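You operate a simulated robot arm through the tools that you are given. There is no shell and no other tool.

Carry out the task below with a simulated two-armed robot. There is one attempt and no reset: what you move stays moved.

TASK
Seal port 1 with the plug from the green mat and leak-test the rig at 4 bar.
Fine: tighten the collar, let the dial settle at 4 bar, then open the yellow vent lever and leave it open.

It is judged by the outcome, as a careful person would: the job done as asked, and still so three seconds after it is handed in. It fails if anything else is knocked over, pushed out of place, dropped, spilled or broken. A push-on lid holds only when it is set on centred and level and pressed home; a screw cap is set on level and turned clockwise until tight.

THE ROBOT
Two 7-joint arms with fingered hands on one trunk that stands fixed in place. Base frame: the origin is at the foot of the trunk, x ahead of it, y to its left, z up; the work surface is at about z = 0.88. Readings come in m, degrees, newtons and seconds.
The left shoulder is at [0.08, 0.241, 1.467], the right one opposite. Each reaches about 1.128 m from its shoulder. Payload 4.9 kg a hand.
The TCP of each hand is the grasp point between the finger pads, 0.032 m short of the fingertips. In the tool frame z runs along the fingers and y along their closing line. The gripper opens to 0.2 m; its body begins 0.089 m behind the TCP. The gripper is a hand of 4 fingers: y runs from the thumb to the fingers, the wrist lies at [0, 0, -0.267] in the tool frame, and closing takes about 1.5 s.
Orientation is that of the tool frame in the base frame, as [roll, pitch, yaw] about the fixed x, y, z axes, in that order (R = Rz(yaw) Ry(pitch) Rx(roll)). With the fingers straight down and closing along the base's y, the tool's x points along the base's -x, its y along +y and its z along -z.

THE INTERFACE
- The arms move only by the tool servo_tool. It takes "left_plan", "right_plan" or both (then of equal length, played together; a hand with none holds still); each is a list of rows, each an object of numbers (a shift or turn left out is 0, a gripper value left out holds the last): "tx", "ty", "tz": the shift along the base's x, y, z in units of 300 mm (1.0 is 300 mm); "wx", "wy", "wz": the turn, a rotation vector about the base's x, y, z in units of 180 degrees (1.0 is 180 degrees); "gripper": the opening, from 0 (shut) to 1 (fully open). In form: [{"tx": .., "ty": .., "tz": .., "wx": .., "wy": .., "wz": .., "gripper": ..}, ...]. A call has 1 to 20 rows; each row is the pose to reach, as a shift and turn from the pose commanded when the call began. A call with a number of a shift or a turn outside -1 to 1 is refused whole. A row lasts 0.2 s, in which the tool goes at most 0.05 m and 8.6 degrees; a call with a longer step from one row to the next is refused whole, and so is a gripper value outside its range. A pose out of reach is approached as far as the arm can. The call stops where the force on the tool passes 90 N (or 10 N more than at its start, if that is more) or the arm is blocked; 0.2 s more then pass. The fingers move at their own pace (about 0.072 m/s each) and stop on an object; they squeeze with about 24 N. The grip force told is the motor's: it shows also when the fingers shut on nothing. Time passes only in rows, and 0.2 s behind the last, so rows that repeat a pose let the fingers close. It gives the time, the measured TCP pose, the force on the tool (base axes), the opening and the grip force at its end, in the units of the frame above (readings bear some noise), with the torque about the TCP (base axes, N m) and any sound that the robot's microphone picked up, and new pictures: "views" is both (left out), scene, wrist or none (wrist: the cameras of the hands that moved).
- Cameras (640 x 400 px; columns grow to the right, rows downward): "scene" is now at [0.1145, -0.0107, 1.6305]; the picture's right is [-0.11, -0.99, 0.00], its down [-0.67, 0.08, -0.74] and it looks along [0.73, -0.08, -0.67] (base axes); focal length 306 px, centre (320, 200). "left" rides on the left gripper at [-0.069, -0.069, -0.116] in its tool frame; the picture's right is [0.71, -0.71, 0.00], its down [0.54, 0.54, -0.64] and it looks along [0.45, 0.45, 0.77] (tool axes); focal length 226 px, centre (320, 200). "right" rides on the right gripper at [0.069, -0.069, -0.116] in its tool frame; the picture's right is [0.71, 0.71, 0.00], its down [-0.54, 0.54, -0.64] and it looks along [-0.45, 0.45, 0.77] (tool axes); focal length 226 px, centre (320, 200). There is no depth. A picture from a camera that has moved, and an enlarged one, comes with that camera's place and axes in the base frame and with its lens.
- move_column(by): slides the trunk up (or, below 0, down) by that many m; the arms and the scene camera ride with it, the base frame stays. It gives what a move gives, with no picture.
- hand_shape(shape, hand): the hand has 4 fingers and takes this shape, open, in about a second: jaw (thumb against the fingers, like two jaws); tri (thumb and two fingers); tip (a fingertip pinch); poke (one finger out to press); point (the index stretched); flat (the hand flat); cup (the hand cupped); fist (a fist). The gripper value then closes the fingers along that shape, each until it touches; the sizes above hold for jaw. It gives what a move gives, with no picture.
- head_to(pan, tilt): turns the head with the scene camera to pan (to the left, within 86 degrees either way) and tilt (down, from -29 to 69), counted from straight ahead of the robot. It gives what a move gives, and a new picture of the scene camera.
- enlarge(camera, box): a new picture of the part [left, top, right, bottom] of that camera's present view, enlarged. No time passes.
- close_job(): hands the job in; it is judged then, once.

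Nothing tells you positions but the pictures and the camera data. Unless the task says otherwise, let go and move clear before handing in.

The tools are called after "Emit:" by a JSON object that holds its "op" and its "data". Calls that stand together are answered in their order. servo_tool: Moves the arms, as the interface text tells. Its arguments: {"type":"object","properties":{"left_plan":{"type":"array"},"right_plan":{"type":"array"},"views":{"type":"string","enum":["both","scene","wrist","none"]}},"required":[]} The other tools are called the same way: move_column (by) moves the trunk up or down; hand_shape (shape, hand) gives the hand a shape; head_to (pan, tilt) turns the head that bears the scene camera; enlarge (camera, box) takes an enlarged picture of a part of a camera's view; close_job () hands the job in.

At the start:

```text
t: 0.0
left_position: [0.7452, 0.3235, 1.3277]
left_tcp_rot: [179.9, -0.1, -179.8]
left_wrist_force: [-0.1, -0.2, 0.1]
left_wrist_torque: [0.01, 0.0, 0.0]
left_width: 0.1997
left_grip_force: 0.0
left_shape: jaw
right_position: [0.7253, -0.215, 1.3298]
right_tcp_rot: [-180.0, 0.0, 180.0]
right_wrist_force: [-0.3, -0.5, 0.1]
right_wrist_torque: [-0.02, 0.0, 0.0]
right_width: 0.1997
right_grip_force: 0.1
right_shape: jaw
trunk travel left (down, up): [-0.375, 0.465]
head pan, tilt (commanded): [-6.5, 42.4]
```

scene: 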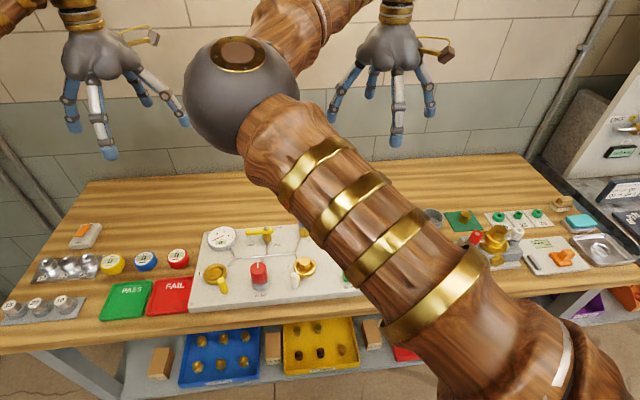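
right: 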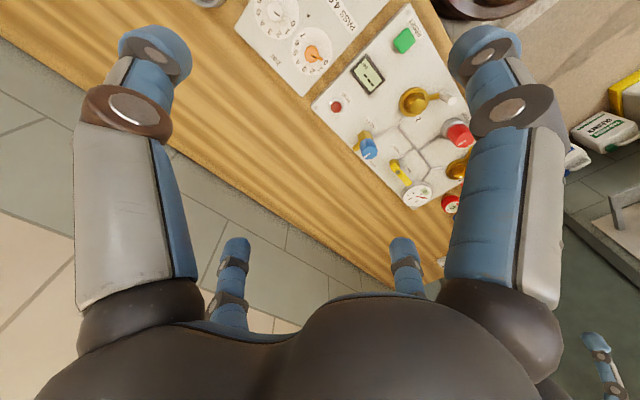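
left: 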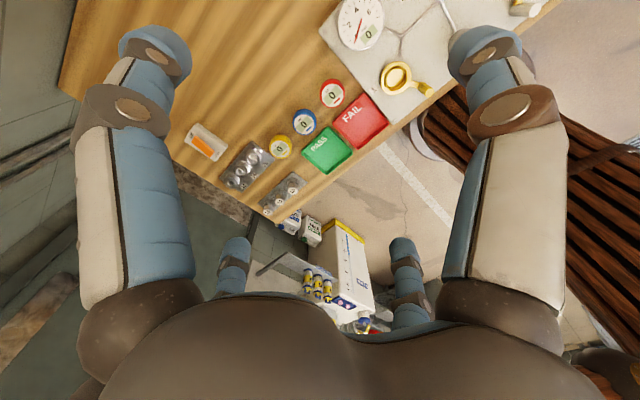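

The right arm blocks the middle of the scene view; I see a rig panel with a dial, a yellow vent lever, gold fittings, and to the right a green mat. I'll look closer before moving anything.

Emit:
{"op": "enlarge", "data": {"camera": "scene", "box": [170, 200, 370, 325]}}

Emit:
{"op": "enlarge", "data": {"camera": "scene", "box": [400, 180, 640, 330]}}

Emit:
{"op": "enlarge", "data": {"camera": "right", "box": [220, 0, 500, 220]}}

Emit:
{"op": "enlarge", "data": {"camera": "left", "box": [160, 0, 560, 220]}}

```text
3.20 times, centred on (270, 262) of scene
camera zoom: at [0.1145, -0.0107, 1.6305], right [-0.11, -0.99, 0.0], down [-0.67, 0.08, -0.74], along [0.73, -0.08, -0.67], focal length 980 px, centre (480, 0)
```

zoom: 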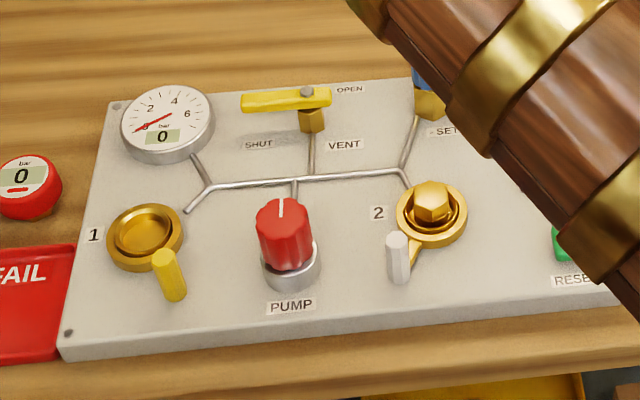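

```text
2.67 times, centred on (520, 255) of scene
camera zoom: at [0.1145, -0.0107, 1.6305], right [-0.11, -0.99, 0.0], down [-0.67, 0.08, -0.74], along [0.73, -0.08, -0.67], focal length 817 px, centre (-213, 53)
```

zoom: 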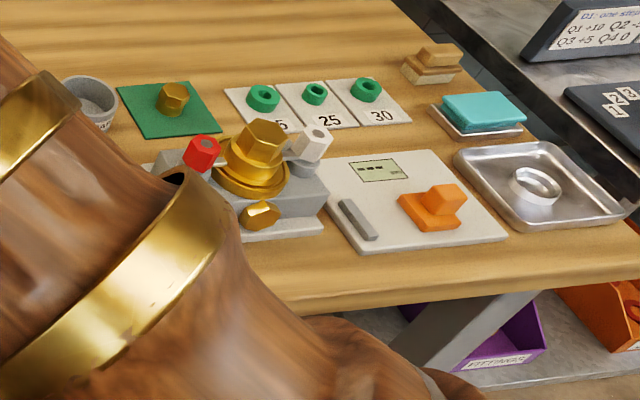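

```text
1.82 times, centred on (360, 110) of right
camera zoom: at [0.657, -0.2845, 1.4454], right [-0.71, 0.71, 0.0], down [0.54, 0.54, 0.64], along [0.45, 0.45, -0.77], focal length 411 px, centre (247, 364)
```

zoom: 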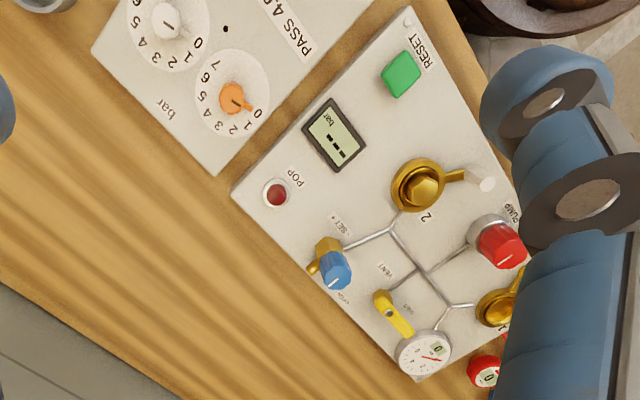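

```text
1.60 times, centred on (360, 110) of left
camera zoom: at [0.8142, 0.2548, 1.4446], right [-0.71, -0.71, 0.0], down [-0.54, 0.54, 0.64], along [-0.46, 0.45, -0.77], focal length 362 px, centre (256, 344)
```

zoom: 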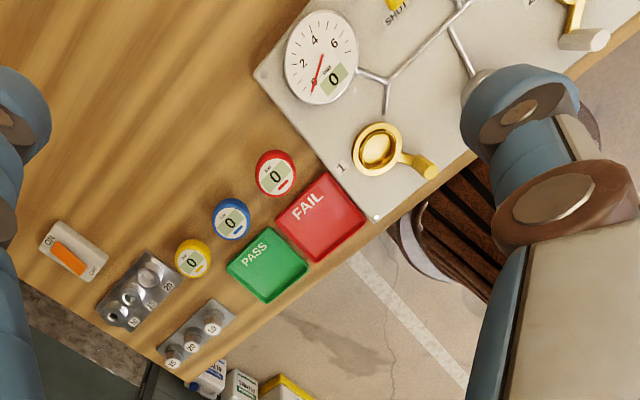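

The rig panel has port 1 (left, empty with yellow collar handle), a red pump knob, a vent lever, and the plug sits on a green mat at about (0.78, -0.57). I'll move the right arm toward the mat, high up, to uncover the view.

Emit:
{"op": "servo_tool", "data": {"right_plan": [{"ty": -0.15}, {"ty": -0.3}, {"ty": -0.45}, {"ty": -0.6}, {"ty": -0.75}, {"ty": -0.9}, {"ty": -1.0}, {"ty": -1.0}], "views": "both"}}

```text
t: 1.8
left_position: [0.7463, 0.3242, 1.3283]
left_tcp_rot: [-180.0, -0.1, -179.9]
left_wrist_force: [-0.1, 0.5, -0.7]
left_wrist_torque: [-0.05, -0.02, 0.03]
left_width: 0.2
left_grip_force: 0.0
left_shape: jaw
right_position: [0.7268, -0.5142, 1.3303]
right_tcp_rot: [-180.0, 0.0, -179.9]
right_wrist_force: [0.3, 0.7, -0.3]
right_wrist_torque: [-0.07, 0.04, -0.01]
right_width: 0.1997
right_grip_force: 0.1
right_shape: jaw
trunk travel left (down, up): [-0.375, 0.465]
head pan, tilt (commanded): [-6.5, 42.4]
camera scene: at [0.1144, -0.0098, 1.6305], right [-0.11, -0.99, 0.0], down [-0.67, 0.08, -0.74], along [0.73, -0.08, -0.67], focal length 306 px, centre (320, 200)
camera right: at [0.6575, -0.5834, 1.4463], right [-0.71, 0.71, 0.0], down [0.54, 0.54, 0.64], along [0.45, 0.45, -0.77], focal length 226 px, centre (320, 200)
```

scene: 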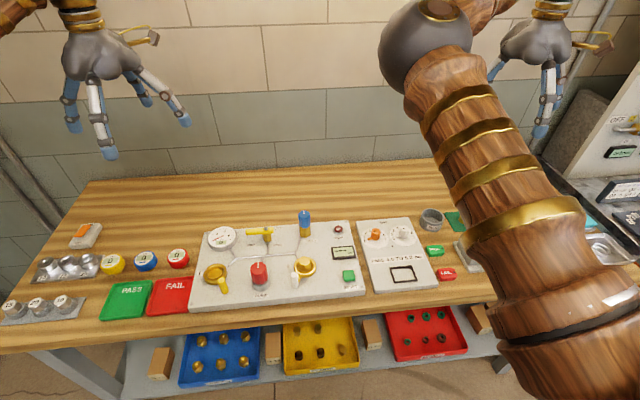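
right: 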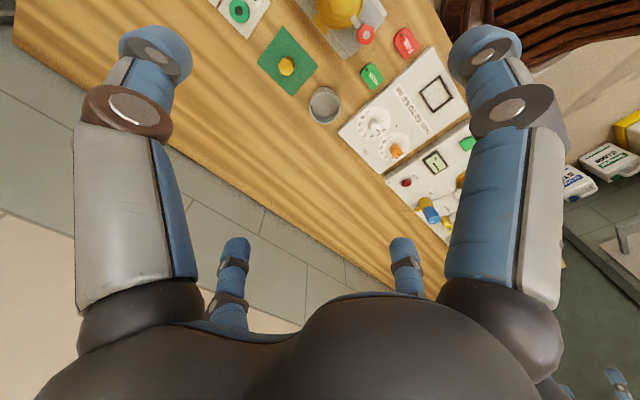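

Emit:
{"op": "enlarge", "data": {"camera": "scene", "box": [190, 205, 290, 310]}}

Emit:
{"op": "enlarge", "data": {"camera": "scene", "box": [270, 205, 370, 310]}}

Emit:
{"op": "enlarge", "data": {"camera": "scene", "box": [350, 205, 470, 300]}}

Emit:
{"op": "enlarge", "data": {"camera": "right", "box": [220, 0, 360, 140]}}

```text
3.81 times, centred on (240, 258) of scene
camera zoom: at [0.1144, -0.0098, 1.6305], right [-0.11, -0.99, 0.0], down [-0.67, 0.08, -0.74], along [0.73, -0.08, -0.67], focal length 1167 px, centre (625, -19)
```

zoom: 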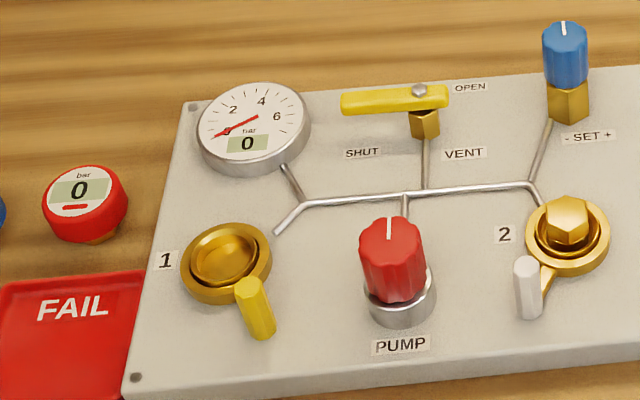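

```text
3.81 times, centred on (320, 258) of scene
camera zoom: at [0.1144, -0.0098, 1.6305], right [-0.11, -0.99, 0.0], down [-0.67, 0.08, -0.74], along [0.73, -0.08, -0.67], focal length 1167 px, centre (320, -19)
```

zoom: 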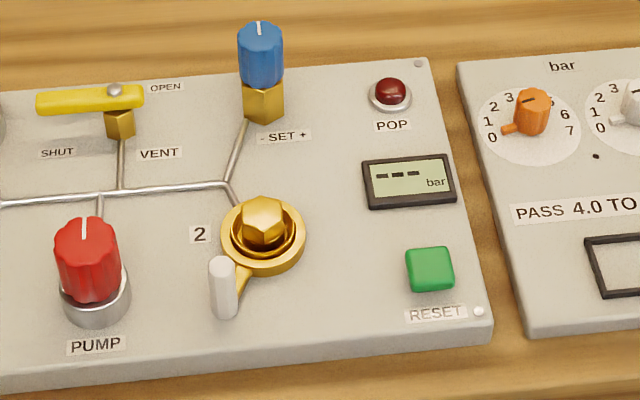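

```text
4.21 times, centred on (410, 252) of scene
camera zoom: at [0.1144, -0.0098, 1.6305], right [-0.11, -0.99, 0.0], down [-0.67, 0.08, -0.74], along [0.73, -0.08, -0.67], focal length 1290 px, centre (-59, -21)
```

zoom: 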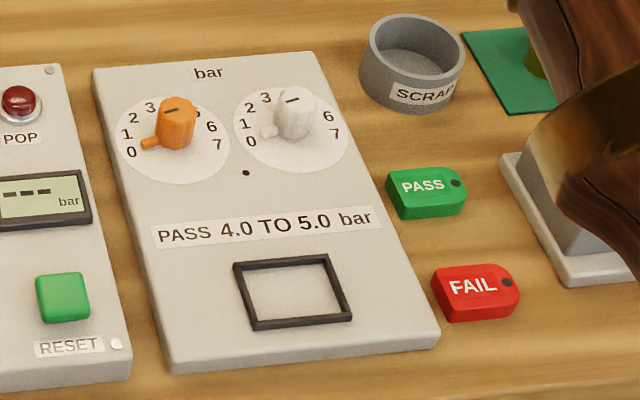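

```text
2.86 times, centred on (290, 70) of right
camera zoom: at [0.6575, -0.5834, 1.4463], right [-0.71, 0.71, 0.0], down [0.54, 0.54, 0.64], along [0.45, 0.45, -0.77], focal length 646 px, centre (406, 571)
```

zoom: 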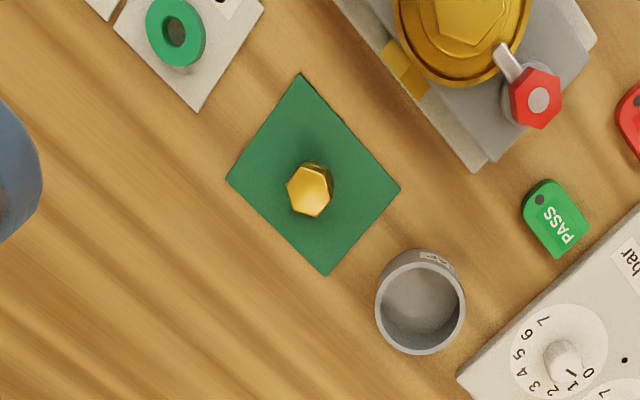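

The plug stands hex-head up on the green mat near (0.77, -0.57). I'll lower the right hand above it to look closer with the wrist camera.

Emit:
{"op": "servo_tool", "data": {"right_plan": [{"tx": 0.04, "ty": -0.05, "tz": -0.14}, {"tx": 0.08, "ty": -0.1, "tz": -0.28}, {"tx": 0.12, "ty": -0.15, "tz": -0.42}, {"tx": 0.143, "ty": -0.187, "tz": -0.56}, {"tx": 0.143, "ty": -0.187, "tz": -0.65}, {"tx": 0.143, "ty": -0.187, "tz": -0.65}], "views": "both"}}

```text
t: 3.2
left_position: [0.7446, 0.3237, 1.3279]
left_tcp_rot: [180.0, 0.0, 180.0]
left_wrist_force: [-1.5, 0.2, -0.9]
left_wrist_torque: [-0.03, -0.03, 0.01]
left_width: 0.1999
left_grip_force: 0.0
left_shape: jaw
right_position: [0.7679, -0.5709, 1.1354]
right_tcp_rot: [-179.8, 0.0, -179.9]
right_wrist_force: [-0.5, 0.8, -0.7]
right_wrist_torque: [-0.02, -0.02, 0.01]
right_width: 0.1998
right_grip_force: 0.1
right_shape: jaw
trunk travel left (down, up): [-0.375, 0.465]
head pan, tilt (commanded): [-6.5, 42.4]
camera scene: at [0.1137, -0.0104, 1.6306], right [-0.11, -0.99, 0.0], down [-0.67, 0.08, -0.74], along [0.73, -0.08, -0.67], focal length 306 px, centre (320, 200)
camera right: at [0.6994, -0.64, 1.2506], right [-0.71, 0.71, 0.0], down [0.54, 0.54, 0.64], along [0.45, 0.45, -0.77], focal length 226 px, centre (320, 200)
```

scene: 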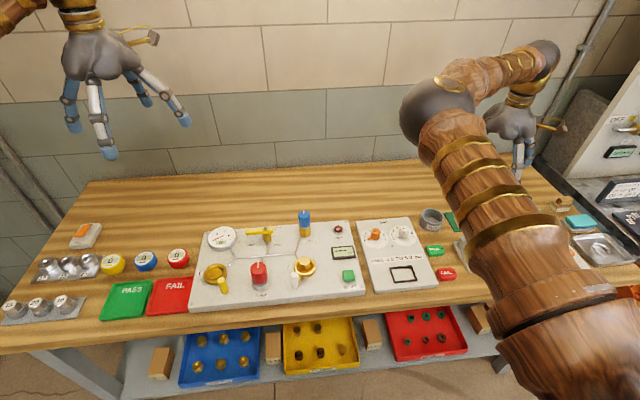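
right: 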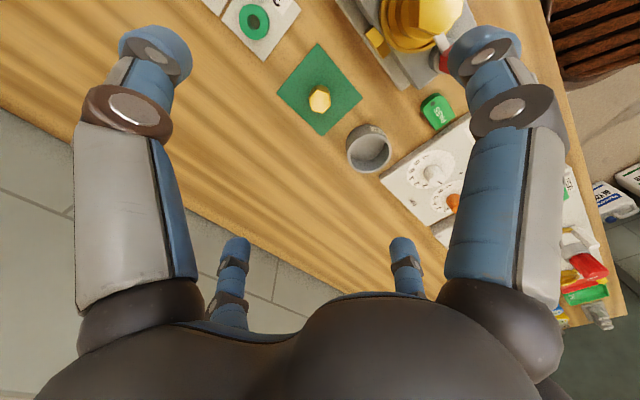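

Emit:
{"op": "enlarge", "data": {"camera": "right", "box": [270, 40, 400, 180]}}

Emit:
{"op": "enlarge", "data": {"camera": "scene", "box": [205, 250, 235, 300]}}

Emit:
{"op": "enlarge", "data": {"camera": "scene", "box": [280, 250, 325, 295]}}

Emit:
{"op": "enlarge", "data": {"camera": "left", "box": [340, 0, 480, 130]}}

```text
2.86 times, centred on (335, 110) of right
camera zoom: at [0.6994, -0.64, 1.2506], right [-0.71, 0.71, 0.0], down [0.54, 0.54, 0.64], along [0.45, 0.45, -0.77], focal length 646 px, centre (277, 457)
```

zoom: 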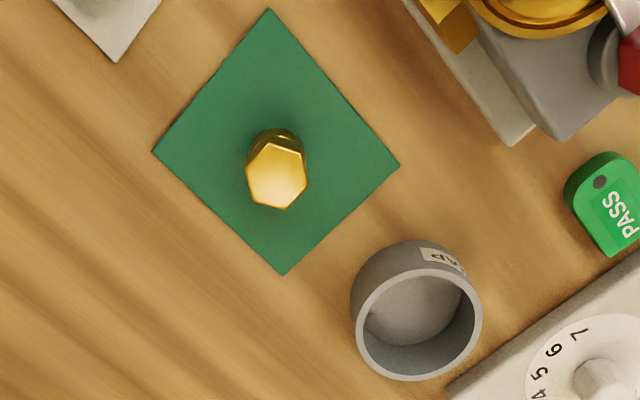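

```text
8.00 times, centred on (220, 275) of scene
camera zoom: at [0.1137, -0.0104, 1.6306], right [-0.11, -0.99, 0.0], down [-0.67, 0.08, -0.74], along [0.73, -0.08, -0.67], focal length 2451 px, centre (1120, -400)
```

zoom: 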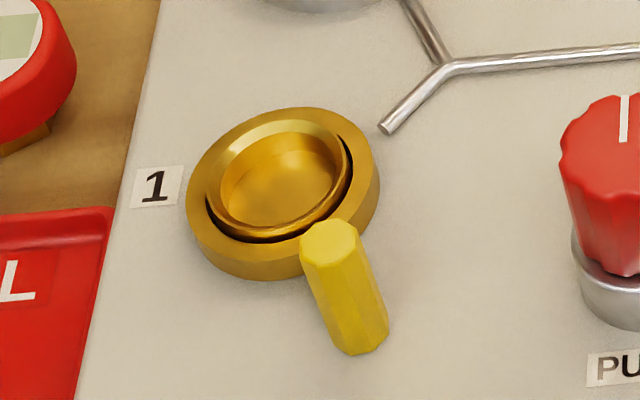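

```text
8.89 times, centred on (302, 272) of scene
camera zoom: at [0.1137, -0.0104, 1.6306], right [-0.11, -0.99, 0.0], down [-0.67, 0.08, -0.74], along [0.73, -0.08, -0.67], focal length 2724 px, centre (476, -444)
```

zoom: 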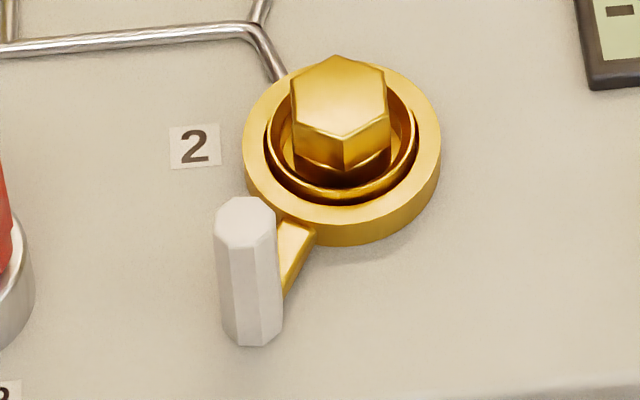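

```text
3.08 times, centred on (410, 65) of left
camera zoom: at [0.8135, 0.2553, 1.445], right [-0.71, -0.71, 0.0], down [-0.54, 0.54, 0.64], along [-0.46, 0.45, -0.77], focal length 696 px, centre (43, 615)
```

zoom: 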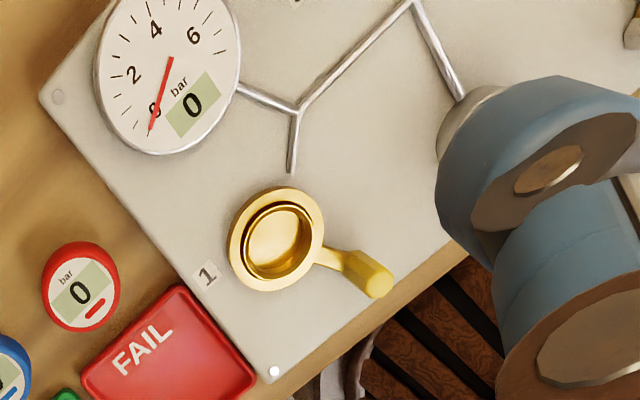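

The plug stands on the green mat at about (0.768, -0.572); the SCRAP bin is at y≈-0.45, so I'll narrow the hand first, then descend over the plug for a better look.

Emit:
{"op": "servo_tool", "data": {"right_plan": [{"gripper": 0.45}, {"gripper": 0.45}, {"gripper": 0.45}, {"gripper": 0.45, "tz": -0.12}, {"gripper": 0.45, "tz": -0.24}, {"gripper": 0.45, "tz": -0.38}, {"gripper": 0.45, "tz": -0.4}], "views": "wrist"}}

```text
t: 4.8
left_position: [0.7447, 0.3231, 1.328]
left_tcp_rot: [180.0, -0.2, -179.8]
left_wrist_force: [-0.2, -0.4, 0.1]
left_wrist_torque: [0.04, -0.01, -0.02]
left_width: 0.2004
left_grip_force: 0.0
left_shape: jaw
right_position: [0.7691, -0.571, 1.0134]
right_tcp_rot: [-180.0, 0.0, 180.0]
right_wrist_force: [0.3, -1.1, 0.0]
right_wrist_torque: [-0.03, 0.0, -0.01]
right_width: 0.0904
right_grip_force: 0.1
right_shape: jaw
trunk travel left (down, up): [-0.375, 0.465]
head pan, tilt (commanded): [-6.5, 42.4]
camera right: at [0.7003, -0.6397, 1.1298], right [-0.71, 0.71, 0.0], down [0.54, 0.54, 0.64], along [0.45, 0.45, -0.77], focal length 226 px, centre (320, 200)
```

right: 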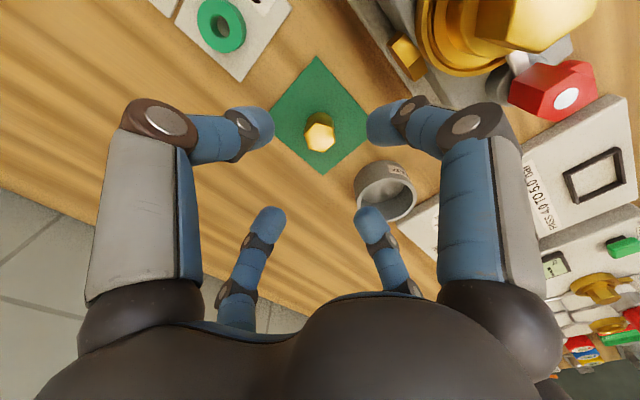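

Emit:
{"op": "enlarge", "data": {"camera": "right", "box": [270, 80, 370, 190]}}

```text
3.64 times, centred on (320, 135) of right
camera zoom: at [0.7003, -0.6397, 1.1298], right [-0.71, 0.71, 0.0], down [0.54, 0.54, 0.64], along [0.45, 0.45, -0.77], focal length 822 px, centre (320, 436)
```

zoom: 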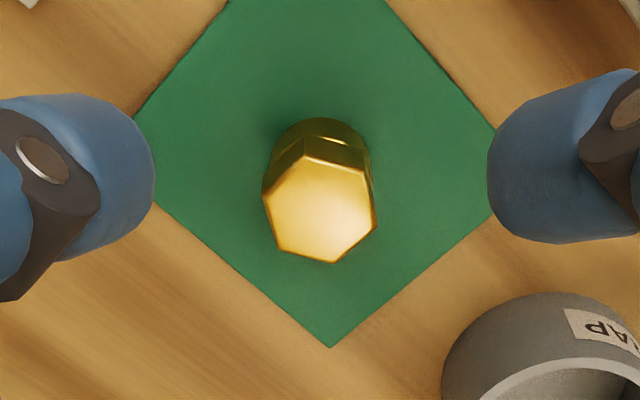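

The plug is about 32 mm tall (round shank 17 mm, hex 16 mm), centred at about (0.7696, -0.5704) with flats facing ±y. I'll descend so only the fingertips overlap the hex, then check.

Emit:
{"op": "servo_tool", "data": {"right_plan": [{"gripper": 0.32}, {"gripper": 0.32}, {"gripper": 0.32, "tz": -0.07}, {"gripper": 0.32, "tz": -0.14}, {"gripper": 0.32, "tz": -0.2}, {"gripper": 0.32, "tz": -0.267}, {"gripper": 0.32, "tz": -0.267}], "views": "wrist"}}

```text
t: 6.4
left_position: [0.7447, 0.3221, 1.3272]
left_tcp_rot: [179.9, -0.2, -180.0]
left_wrist_force: [0.5, -0.7, 0.2]
left_wrist_torque: [0.0, 0.0, 0.05]
left_width: 0.1999
left_grip_force: 0.1
left_shape: jaw
right_position: [0.7695, -0.5705, 0.9322]
right_tcp_rot: [-179.9, 0.0, 180.0]
right_wrist_force: [0.1, -0.4, 0.5]
right_wrist_torque: [0.0, 0.0, 0.03]
right_width: 0.0642
right_grip_force: 0.0
right_shape: jaw
trunk travel left (down, up): [-0.375, 0.465]
head pan, tilt (commanded): [-6.5, 42.4]
camera right: at [0.7006, -0.64, 1.0486], right [-0.71, 0.71, 0.0], down [0.54, 0.54, 0.64], along [0.45, 0.45, -0.77], focal length 226 px, centre (320, 200)
```

right: 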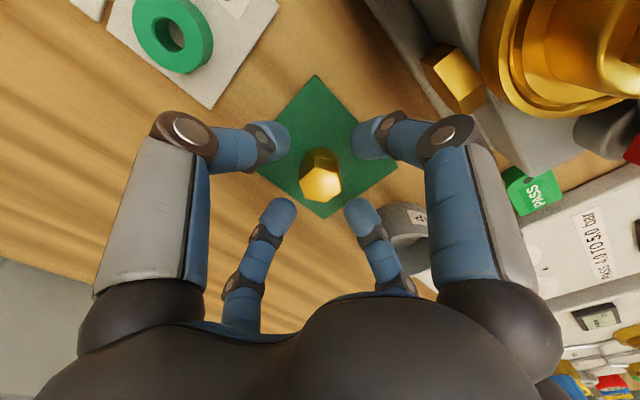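

Emit:
{"op": "enlarge", "data": {"camera": "right", "box": [250, 100, 390, 240]}}

```text
2.86 times, centred on (320, 170) of right
camera zoom: at [0.7006, -0.64, 1.0486], right [-0.71, 0.71, 0.0], down [0.54, 0.54, 0.64], along [0.45, 0.45, -0.77], focal length 646 px, centre (320, 286)
```

zoom: 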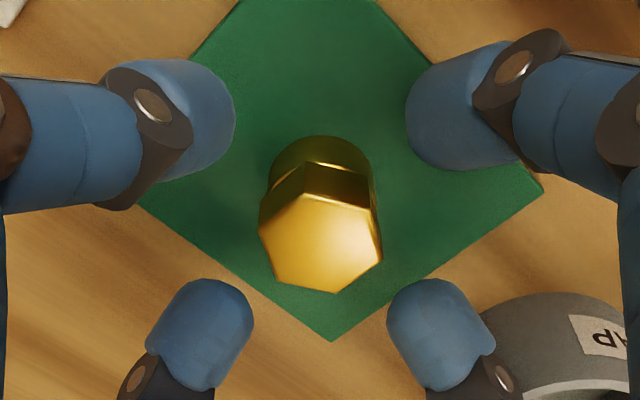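

Fingers surround the plug evenly; now I close on it.

Emit:
{"op": "servo_tool", "data": {"right_plan": [{"gripper": 0.2}, {"gripper": 0.1}, {"gripper": 0}, {"gripper": 0}, {"gripper": 0}, {"gripper": 0}, {"gripper": 0}, {"gripper": 0}], "views": "wrist"}}

```text
t: 8.2
left_position: [0.7451, 0.3223, 1.3282]
left_tcp_rot: [-180.0, -0.2, -179.9]
left_wrist_force: [-0.1, 0.4, 0.8]
left_wrist_torque: [0.0, 0.0, 0.0]
left_width: 0.2001
left_grip_force: 0.0
left_shape: jaw
right_position: [0.7687, -0.5722, 0.9317]
right_tcp_rot: [-180.0, 0.1, -180.0]
right_wrist_force: [0.0, 0.2, -0.3]
right_wrist_torque: [0.02, -0.01, 0.01]
right_width: 0.0267
right_grip_force: 24.2
right_shape: jaw
trunk travel left (down, up): [-0.375, 0.465]
head pan, tilt (commanded): [-6.5, 42.4]
camera right: at [0.7009, -0.64, 1.0485], right [-0.71, 0.71, 0.0], down [0.54, 0.54, 0.64], along [0.45, 0.45, -0.77], focal length 226 px, centre (320, 200)
```

right: 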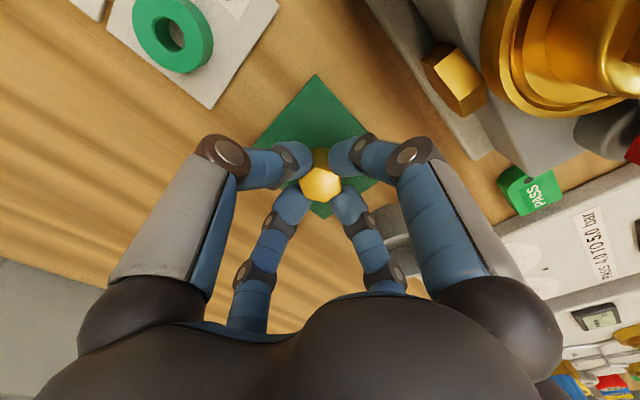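

Gripped at 26.7 mm across flats. Lifting straight up.

Emit:
{"op": "servo_tool", "data": {"right_plan": [{"tz": 0.05, "gripper": 0}, {"tz": 0.12}, {"tz": 0.22}, {"tz": 0.35}, {"tz": 0.5}, {"tz": 0.65}, {"tz": 0.75}, {"tz": 0.75}], "views": "both"}}

Emit:
{"op": "enlarge", "data": {"camera": "right", "box": [250, 100, 390, 240]}}

```text
t: 10.0
left_position: [0.7457, 0.3235, 1.328]
left_tcp_rot: [-179.9, 0.0, -179.9]
left_wrist_force: [0.0, 0.7, 0.4]
left_wrist_torque: [0.0, -0.01, -0.01]
left_width: 0.2001
left_grip_force: 0.2
left_shape: jaw
right_position: [0.7685, -0.5737, 1.1594]
right_tcp_rot: [180.0, 0.0, -180.0]
right_wrist_force: [0.3, 0.0, -2.0]
right_wrist_torque: [-0.02, 0.01, -0.01]
right_width: 0.0265
right_grip_force: 24.8
right_shape: jaw
trunk travel left (down, up): [-0.375, 0.465]
head pan, tilt (commanded): [-6.5, 42.4]
camera scene: at [0.1151, -0.0112, 1.6305], right [-0.11, -0.99, 0.0], down [-0.67, 0.08, -0.74], along [0.73, -0.08, -0.67], focal length 306 px, centre (320, 200)
camera right: at [0.7002, -0.6434, 1.2754], right [-0.71, 0.71, 0.0], down [0.54, 0.54, 0.64], along [0.45, 0.45, -0.77], focal length 226 px, centre (320, 200)
```

scene: 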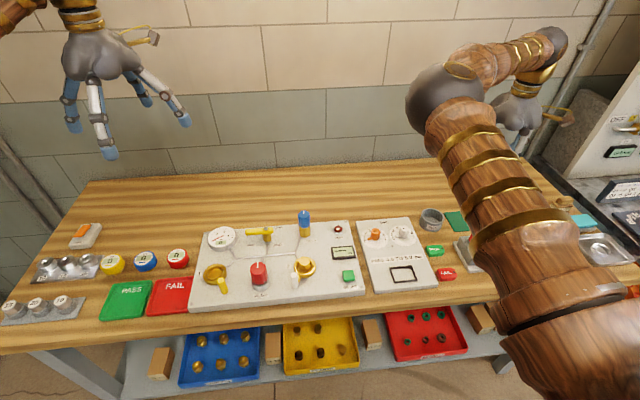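
right: 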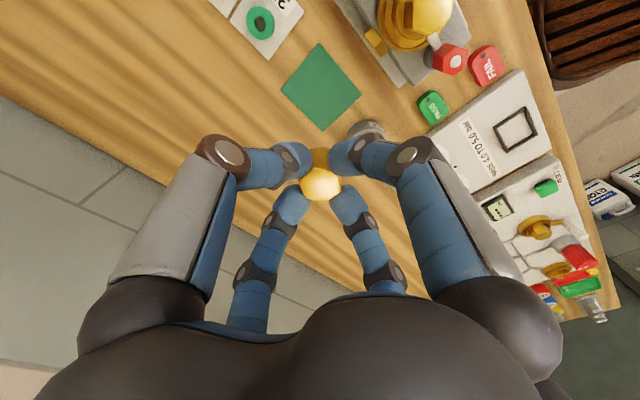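

```text
2.86 times, centred on (320, 170) of right
camera zoom: at [0.7002, -0.6434, 1.2754], right [-0.71, 0.71, 0.0], down [0.54, 0.54, 0.64], along [0.45, 0.45, -0.77], focal length 646 px, centre (320, 286)
```

zoom: 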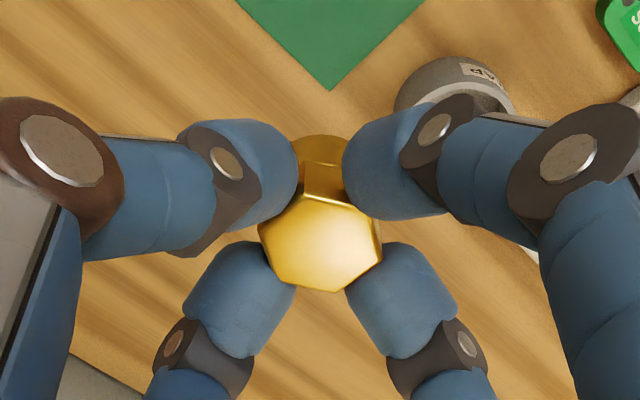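

The plug is firmly held. Now I'll carry it left at height while swinging the left hand out to the left side, tilted so its camera watches port 1 (which I take to be at about (0.626, 0.219), ring top z≈0.92).

Emit:
{"op": "servo_tool", "data": {"right_plan": [{"tx": -0.02, "ty": 0.11, "gripper": 0}, {"tx": -0.04, "ty": 0.22}, {"tx": -0.06, "ty": 0.33}, {"tx": -0.09, "ty": 0.44}, {"tx": -0.12, "ty": 0.55}, {"tx": -0.15, "ty": 0.66}, {"tx": -0.18, "ty": 0.77}, {"tx": -0.21, "ty": 0.88}, {"tx": -0.24, "ty": 1.0}, {"tx": -0.24, "ty": 1.0}], "left_plan": [{"tx": -0.033, "ty": 0.073, "tz": -0.074, "wx": -0.037}, {"tx": -0.066, "ty": 0.147, "tz": -0.147, "wx": -0.074}, {"tx": -0.099, "ty": 0.22, "tz": -0.221, "wx": -0.111}, {"tx": -0.132, "ty": 0.293, "tz": -0.295, "wx": -0.148}, {"tx": -0.165, "ty": 0.367, "tz": -0.368, "wx": -0.185}, {"tx": -0.198, "ty": 0.44, "tz": -0.442, "wx": -0.222}, {"tx": -0.231, "ty": 0.513, "tz": -0.516, "wx": -0.259}, {"tx": -0.264, "ty": 0.587, "tz": -0.589, "wx": -0.296}, {"tx": -0.297, "ty": 0.66, "tz": -0.663, "wx": -0.333}, {"tx": -0.297, "ty": 0.66, "tz": -0.663, "wx": -0.333}], "views": "both"}}

```text
t: 12.2
left_position: [0.6576, 0.5188, 1.1314]
left_tcp_rot: [-120.2, 0.0, -180.0]
left_wrist_force: [-0.4, -0.7, -0.5]
left_wrist_torque: [0.0, 0.05, -0.03]
left_width: 0.1999
left_grip_force: 0.0
left_shape: jaw
right_position: [0.6961, -0.2706, 1.1583]
right_tcp_rot: [179.9, 0.0, -180.0]
right_wrist_force: [-1.1, 0.1, -2.1]
right_wrist_torque: [0.04, 0.0, -0.02]
right_width: 0.0265
right_grip_force: 23.2
right_shape: jaw
trunk travel left (down, up): [-0.375, 0.465]
head pan, tilt (commanded): [-6.5, 42.4]
camera scene: at [0.1152, -0.0126, 1.6305], right [-0.11, -0.99, 0.0], down [-0.67, 0.08, -0.74], along [0.73, -0.08, -0.67], focal length 306 px, centre (320, 200)
camera right: at [0.627, -0.3395, 1.2741], right [-0.71, 0.71, 0.0], down [0.54, 0.54, 0.64], along [0.45, 0.46, -0.77], focal length 226 px, centre (320, 200)
camera left: at [0.7249, 0.5856, 1.2486], right [-0.71, -0.35, 0.61], down [-0.54, 0.83, -0.15], along [-0.46, -0.44, -0.78], focal length 226 px, centre (320, 200)
```

scene: 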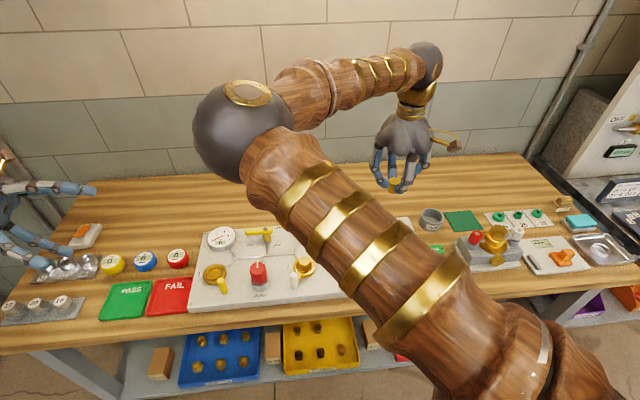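
right: 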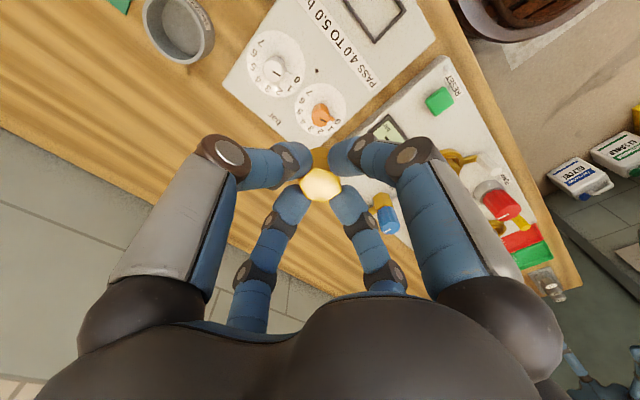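
left: 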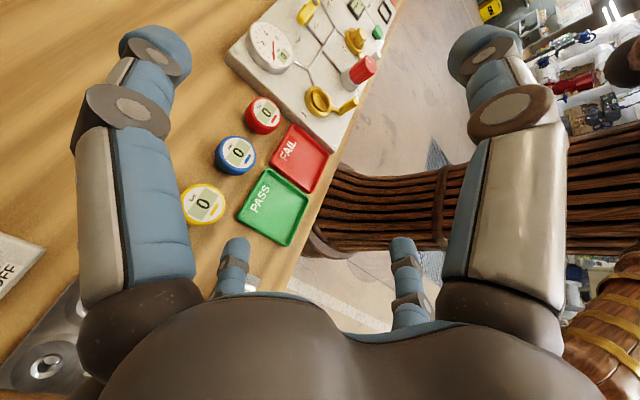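

Emit:
{"op": "enlarge", "data": {"camera": "left", "box": [240, 0, 400, 140]}}

Emit:
{"op": "enlarge", "data": {"camera": "left", "box": [290, 60, 370, 130]}}

```text
2.86 times, centred on (320, 70) of left
camera zoom: at [0.7249, 0.5856, 1.2486], right [-0.71, -0.35, 0.61], down [-0.54, 0.83, -0.15], along [-0.46, -0.44, -0.78], focal length 646 px, centre (320, 571)
```

zoom: 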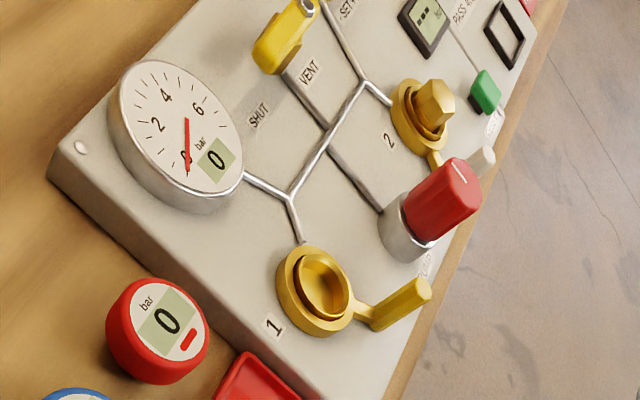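

```text
5.71 times, centred on (330, 95) of left
camera zoom: at [0.7249, 0.5856, 1.2486], right [-0.71, -0.35, 0.61], down [-0.54, 0.83, -0.15], along [-0.46, -0.44, -0.78], focal length 1292 px, centre (263, 800)
```

zoom: 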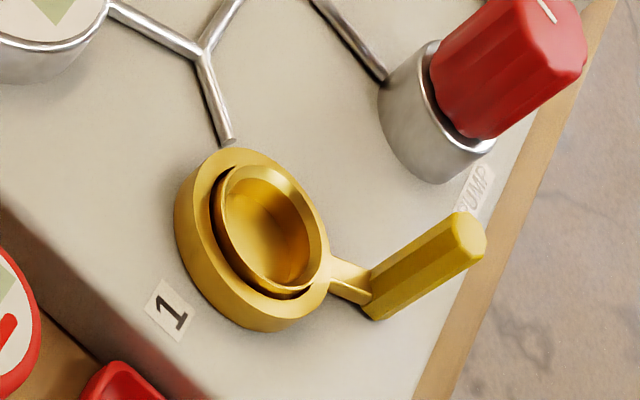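

I have a clear left-wrist view of port 1; triangulation gives its centre ≈ (0.6245, 0.218), rim z ≈ 0.925. Carrying the plug over toward it at height, with a slight yaw so the fingers straddle the collar post.

Emit:
{"op": "servo_tool", "data": {"right_plan": [{"tx": -0.03, "ty": 0.12, "wz": -0.012, "gripper": 0}, {"tx": -0.06, "ty": 0.24, "wz": -0.024}, {"tx": -0.09, "ty": 0.36, "wz": -0.036}, {"tx": -0.12, "ty": 0.48, "wz": -0.048}, {"tx": -0.15, "ty": 0.6, "wz": -0.06}, {"tx": -0.18, "ty": 0.72, "wz": -0.072}, {"tx": -0.21, "ty": 0.84, "wz": -0.084}, {"tx": -0.239, "ty": 0.96, "wz": -0.094}, {"tx": -0.239, "ty": 1.0, "wz": -0.094}, {"tx": -0.239, "ty": 1.0, "wz": -0.094}], "views": "none"}}

Emit:
{"op": "servo_tool", "data": {"right_plan": [{"ty": 0.12}, {"ty": 0.24}, {"ty": 0.36}, {"ty": 0.48}, {"ty": 0.56}, {"ty": 0.627}, {"ty": 0.627, "tz": -0.1}, {"ty": 0.627, "tz": -0.2}, {"ty": 0.627, "tz": -0.3}, {"ty": 0.627, "tz": -0.3}], "views": "both"}}

Emit:
{"op": "enlarge", "data": {"camera": "left", "box": [280, 50, 380, 130]}}

Emit:
{"op": "enlarge", "data": {"camera": "right", "box": [250, 100, 390, 240]}}

```text
t: 14.4
left_position: [0.6562, 0.521, 1.13]
left_tcp_rot: [-120.1, 0.0, 180.0]
left_wrist_force: [0.8, -0.5, -0.4]
left_wrist_torque: [-0.03, 0.01, 0.01]
left_width: 0.1999
left_grip_force: 0.1
left_shape: jaw
right_position: [0.6262, 0.0282, 1.1614]
right_tcp_rot: [-180.0, 0.0, 163.2]
right_wrist_force: [0.7, 0.1, -1.1]
right_wrist_torque: [-0.02, 0.01, 0.0]
right_width: 0.0267
right_grip_force: 24.1
right_shape: jaw
trunk travel left (down, up): [-0.375, 0.465]
head pan, tilt (commanded): [-6.5, 42.4]
```

```text
t: 16.6
left_position: [0.6561, 0.5209, 1.1296]
left_tcp_rot: [-120.1, -0.1, -180.0]
left_wrist_force: [0.5, 0.0, 1.2]
left_wrist_torque: [0.0, 0.01, -0.02]
left_width: 0.2001
left_grip_force: 0.1
left_shape: jaw
right_position: [0.6238, 0.2172, 1.0665]
right_tcp_rot: [-179.9, 0.0, 163.1]
right_wrist_force: [-0.5, 0.2, -1.4]
right_wrist_torque: [-0.02, -0.01, -0.01]
right_width: 0.0264
right_grip_force: 23.9
right_shape: jaw
trunk travel left (down, up): [-0.375, 0.465]
head pan, tilt (commanded): [-6.5, 42.4]
camera scene: at [0.1143, -0.0106, 1.6306], right [-0.11, -0.99, 0.0], down [-0.67, 0.08, -0.74], along [0.73, -0.08, -0.67], focal length 306 px, centre (320, 200)
camera right: at [0.5378, 0.1709, 1.183], right [-0.47, 0.88, 0.0], down [0.68, 0.36, 0.64], along [0.57, 0.3, -0.77], focal length 226 px, centre (320, 200)
```

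scene: 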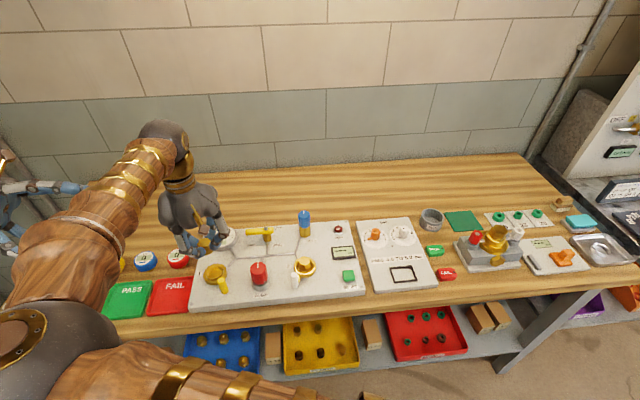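
right: 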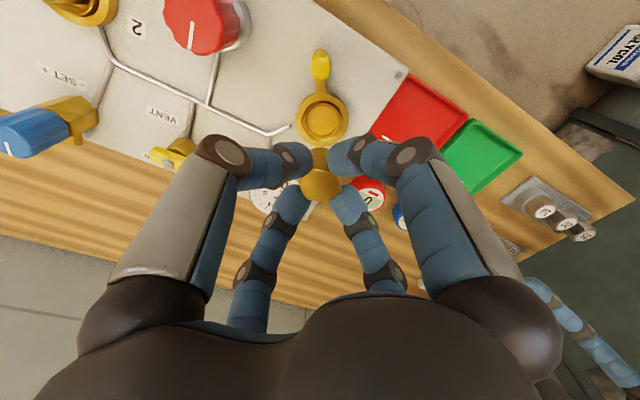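

```text
5.00 times, centred on (330, 90) of left
camera zoom: at [0.7244, 0.5869, 1.2484], right [-0.71, -0.35, 0.61], down [-0.54, 0.83, -0.15], along [-0.46, -0.44, -0.78], focal length 1130 px, centre (270, 750)
```

zoom: 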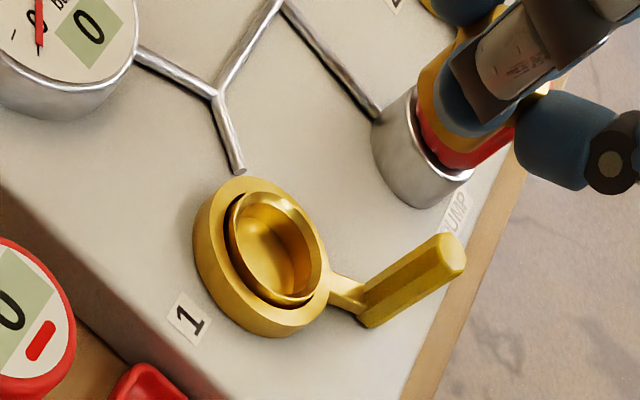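

```text
2.86 times, centred on (320, 170) of right
camera zoom: at [0.5378, 0.1709, 1.183], right [-0.47, 0.88, 0.0], down [0.68, 0.36, 0.64], along [0.57, 0.3, -0.77], focal length 646 px, centre (320, 286)
```

zoom: 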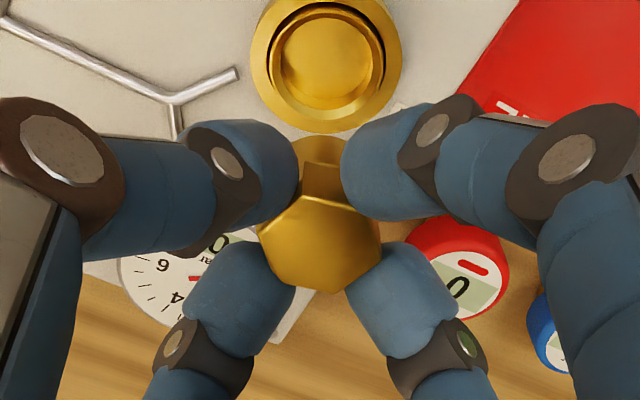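

Emit:
{"op": "enlarge", "data": {"camera": "right", "box": [295, 80, 345, 160]}}

Emit:
{"op": "enlarge", "data": {"camera": "scene", "box": [180, 210, 250, 300]}}

```text
5.00 times, centred on (320, 120) of right
camera zoom: at [0.5378, 0.1709, 1.183], right [-0.47, 0.88, 0.0], down [0.68, 0.36, 0.64], along [0.57, 0.3, -0.77], focal length 1130 px, centre (320, 600)
```

zoom: 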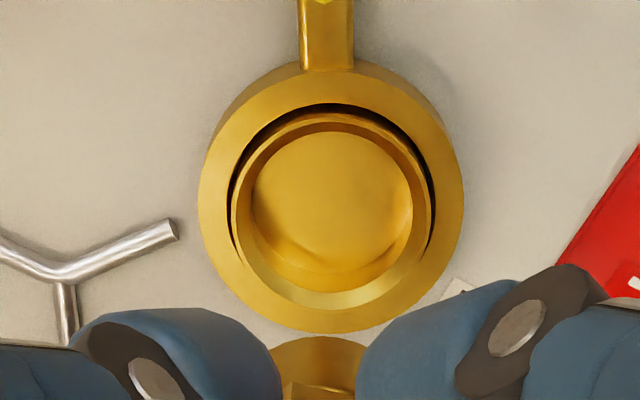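

```text
4.44 times, centred on (215, 255) of scene
camera zoom: at [0.1143, -0.0106, 1.6306], right [-0.11, -0.99, 0.0], down [-0.67, 0.08, -0.74], along [0.73, -0.08, -0.67], focal length 1362 px, centre (787, -44)
```

zoom: 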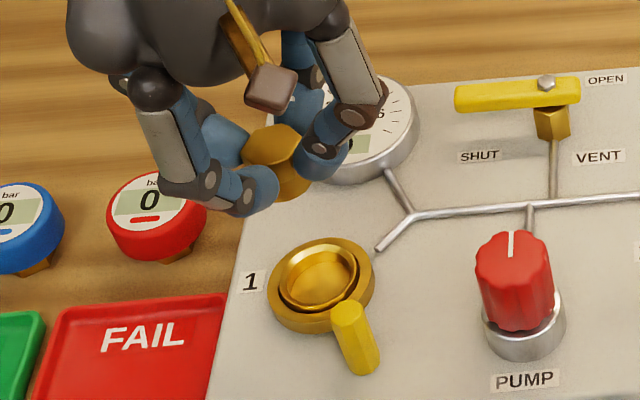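

The plug hangs straight above port 1; the right wrist view shows the port about 3 mm to +y of the plug axis. I'll correct that and descend to just above the rim.

Emit:
{"op": "servo_tool", "data": {"right_plan": [{"tx": -0.0015, "ty": 0.0095}, {"tx": -0.0015, "ty": 0.0095, "tz": -0.08}, {"tx": -0.0015, "ty": 0.0095, "tz": -0.16}, {"tx": -0.0015, "ty": 0.0095, "tz": -0.22}, {"tx": -0.0015, "ty": 0.0095, "tz": -0.265}, {"tx": -0.0015, "ty": 0.0095, "tz": -0.265}], "views": "wrist"}}

Emit:
{"op": "enlarge", "data": {"camera": "left", "box": [280, 50, 380, 130]}}

Emit:
{"op": "enlarge", "data": {"camera": "right", "box": [270, 100, 370, 220]}}

Emit:
{"op": "enlarge", "data": {"camera": "scene", "box": [190, 230, 250, 300]}}

```text
t: 18.0
left_position: [0.6555, 0.5212, 1.1306]
left_tcp_rot: [-120.1, -0.1, -180.0]
left_wrist_force: [0.0, -0.2, 0.9]
left_wrist_torque: [-0.03, 0.0, -0.01]
left_width: 0.2001
left_grip_force: 0.1
left_shape: jaw
right_position: [0.6233, 0.218, 0.9891]
right_tcp_rot: [179.9, 0.1, 163.2]
right_wrist_force: [-0.3, -0.3, -2.3]
right_wrist_torque: [0.0, 0.0, 0.01]
right_width: 0.0264
right_grip_force: 23.6
right_shape: jaw
trunk travel left (down, up): [-0.375, 0.465]
head pan, tilt (commanded): [-6.5, 42.4]
camera right: at [0.5382, 0.1726, 1.1055], right [-0.47, 0.88, 0.0], down [0.68, 0.36, 0.64], along [0.57, 0.3, -0.77], focal length 226 px, centre (320, 200)
```

right: 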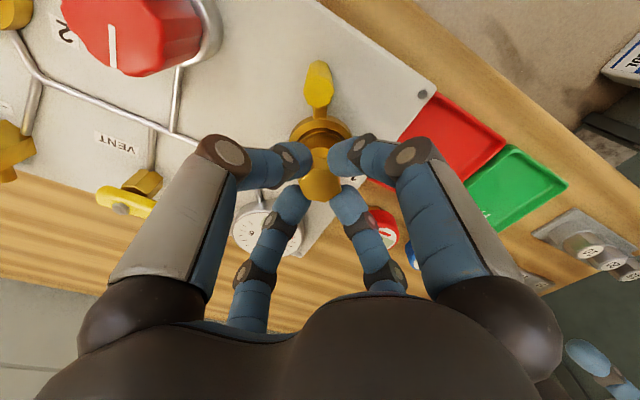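

```text
5.00 times, centred on (330, 90) of left
camera zoom: at [0.7244, 0.587, 1.2483], right [-0.71, -0.35, 0.61], down [-0.54, 0.83, -0.15], along [-0.46, -0.44, -0.78], focal length 1130 px, centre (270, 750)
```

zoom: 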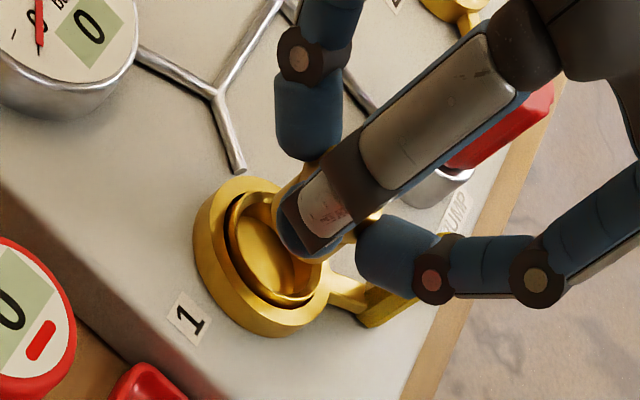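

```text
3.33 times, centred on (320, 160) of right
camera zoom: at [0.5382, 0.1726, 1.1055], right [-0.47, 0.88, 0.0], down [0.68, 0.36, 0.64], along [0.57, 0.3, -0.77], focal length 754 px, centre (320, 333)
```

zoom: 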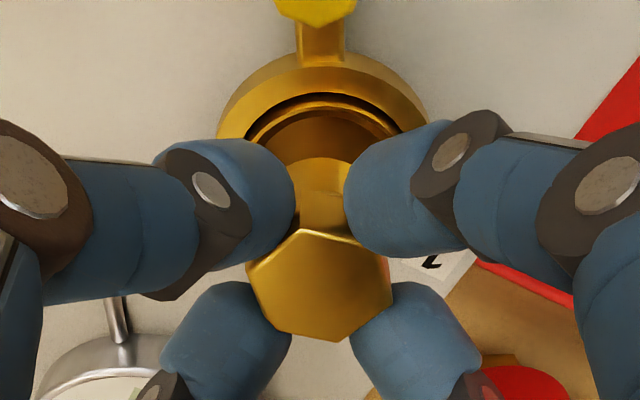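

```text
5.71 times, centred on (220, 265) of scene
camera zoom: at [0.1143, -0.0104, 1.6305], right [-0.11, -0.99, 0.0], down [-0.67, 0.08, -0.74], along [0.73, -0.08, -0.67], focal length 1751 px, centre (891, -171)
```

zoom: 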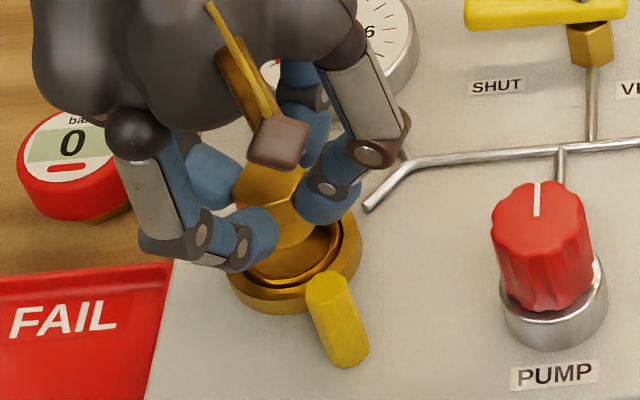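

Lateral alignment is good; I'll nudge about 1.5 mm forward and lower the plug into the port gently, watching the force.

Emit:
{"op": "servo_tool", "data": {"right_plan": [{"tx": 0.005, "ty": 0.002}, {"tx": 0.005, "ty": 0.002, "tz": -0.03}, {"tx": 0.005, "ty": 0.002, "tz": -0.05}, {"tx": 0.005, "ty": 0.002, "tz": -0.07}, {"tx": 0.005, "ty": 0.002, "tz": -0.085}, {"tx": 0.005, "ty": 0.002, "tz": -0.085}], "views": "wrist"}}

Emit:
{"op": "enlarge", "data": {"camera": "right", "box": [270, 100, 370, 220]}}

Emit:
{"op": "enlarge", "data": {"camera": "scene", "box": [190, 230, 250, 300]}}

```text
t: 19.4
left_position: [0.655, 0.5208, 1.1296]
left_tcp_rot: [-120.0, 0.0, -179.9]
left_wrist_force: [0.5, -0.5, 0.3]
left_wrist_torque: [-0.01, -0.02, -0.01]
left_width: 0.1999
left_grip_force: 0.0
left_shape: jaw
right_position: [0.6266, 0.2197, 0.9663]
right_tcp_rot: [180.0, 0.1, 163.0]
right_wrist_force: [-0.2, 0.4, -1.4]
right_wrist_torque: [0.01, 0.0, 0.01]
right_width: 0.0265
right_grip_force: 24.2
right_shape: jaw
trunk travel left (down, up): [-0.375, 0.465]
head pan, tilt (commanded): [-6.5, 42.4]
camera right: at [0.5405, 0.1734, 1.0819], right [-0.47, 0.88, 0.0], down [0.68, 0.36, 0.64], along [0.57, 0.3, -0.77], focal length 226 px, centre (320, 200)
```

right: 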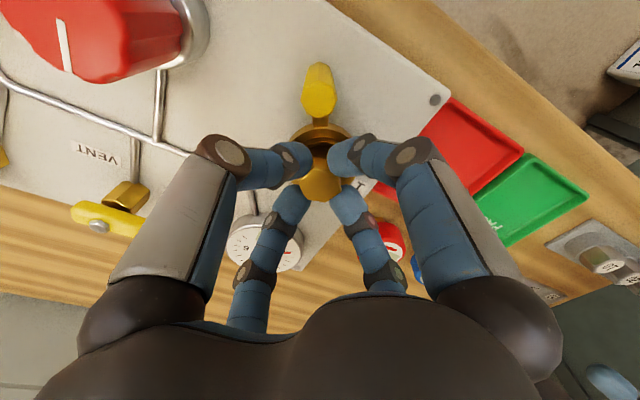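

```text
3.33 times, centred on (320, 160) of right
camera zoom: at [0.5405, 0.1734, 1.0819], right [-0.47, 0.88, 0.0], down [0.68, 0.36, 0.64], along [0.57, 0.3, -0.77], focal length 754 px, centre (320, 333)
```

zoom: 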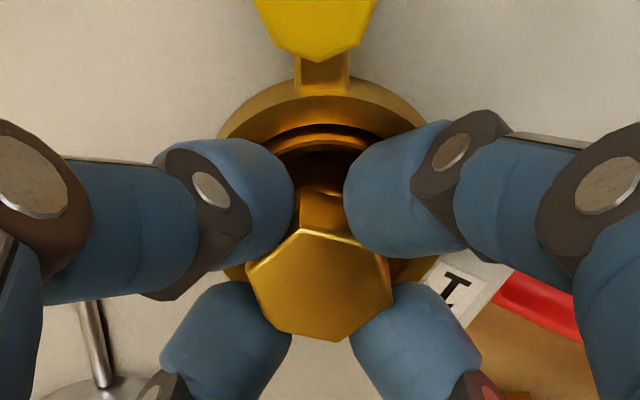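

```text
5.71 times, centred on (220, 265) of scene
camera zoom: at [0.1144, -0.0105, 1.6305], right [-0.11, -0.99, 0.0], down [-0.67, 0.08, -0.74], along [0.73, -0.08, -0.67], focal length 1751 px, centre (891, -171)
```

zoom: 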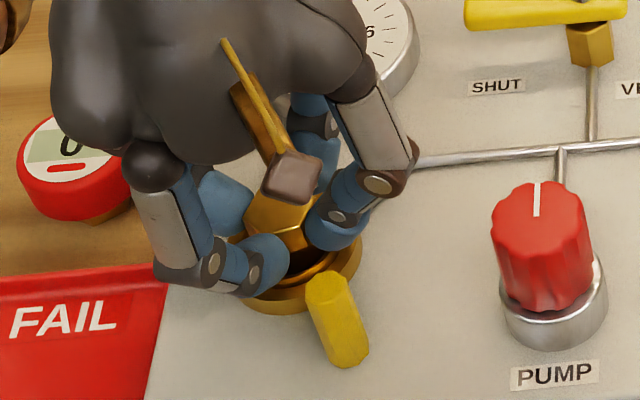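

No contact yet and the shank is inside the rim. Continuing down in small steps.

Emit:
{"op": "servo_tool", "data": {"right_plan": [{"tz": -0.008}, {"tz": -0.016}, {"tz": -0.023}, {"tz": -0.023}], "views": "none"}}

```text
t: 20.4
left_position: [0.6549, 0.5207, 1.1318]
left_tcp_rot: [-120.2, -0.1, 179.9]
left_wrist_force: [-0.5, 0.3, 1.0]
left_wrist_torque: [0.04, 0.04, 0.05]
left_width: 0.2
left_grip_force: 0.1
left_shape: jaw
right_position: [0.626, 0.2187, 0.9605]
right_tcp_rot: [179.8, 0.3, 163.1]
right_wrist_force: [5.7, 0.4, 24.0]
right_wrist_torque: [0.01, -0.24, 0.0]
right_width: 0.0273
right_grip_force: 24.7
right_shape: jaw
trunk travel left (down, up): [-0.375, 0.465]
head pan, tilt (commanded): [-6.5, 42.4]
```

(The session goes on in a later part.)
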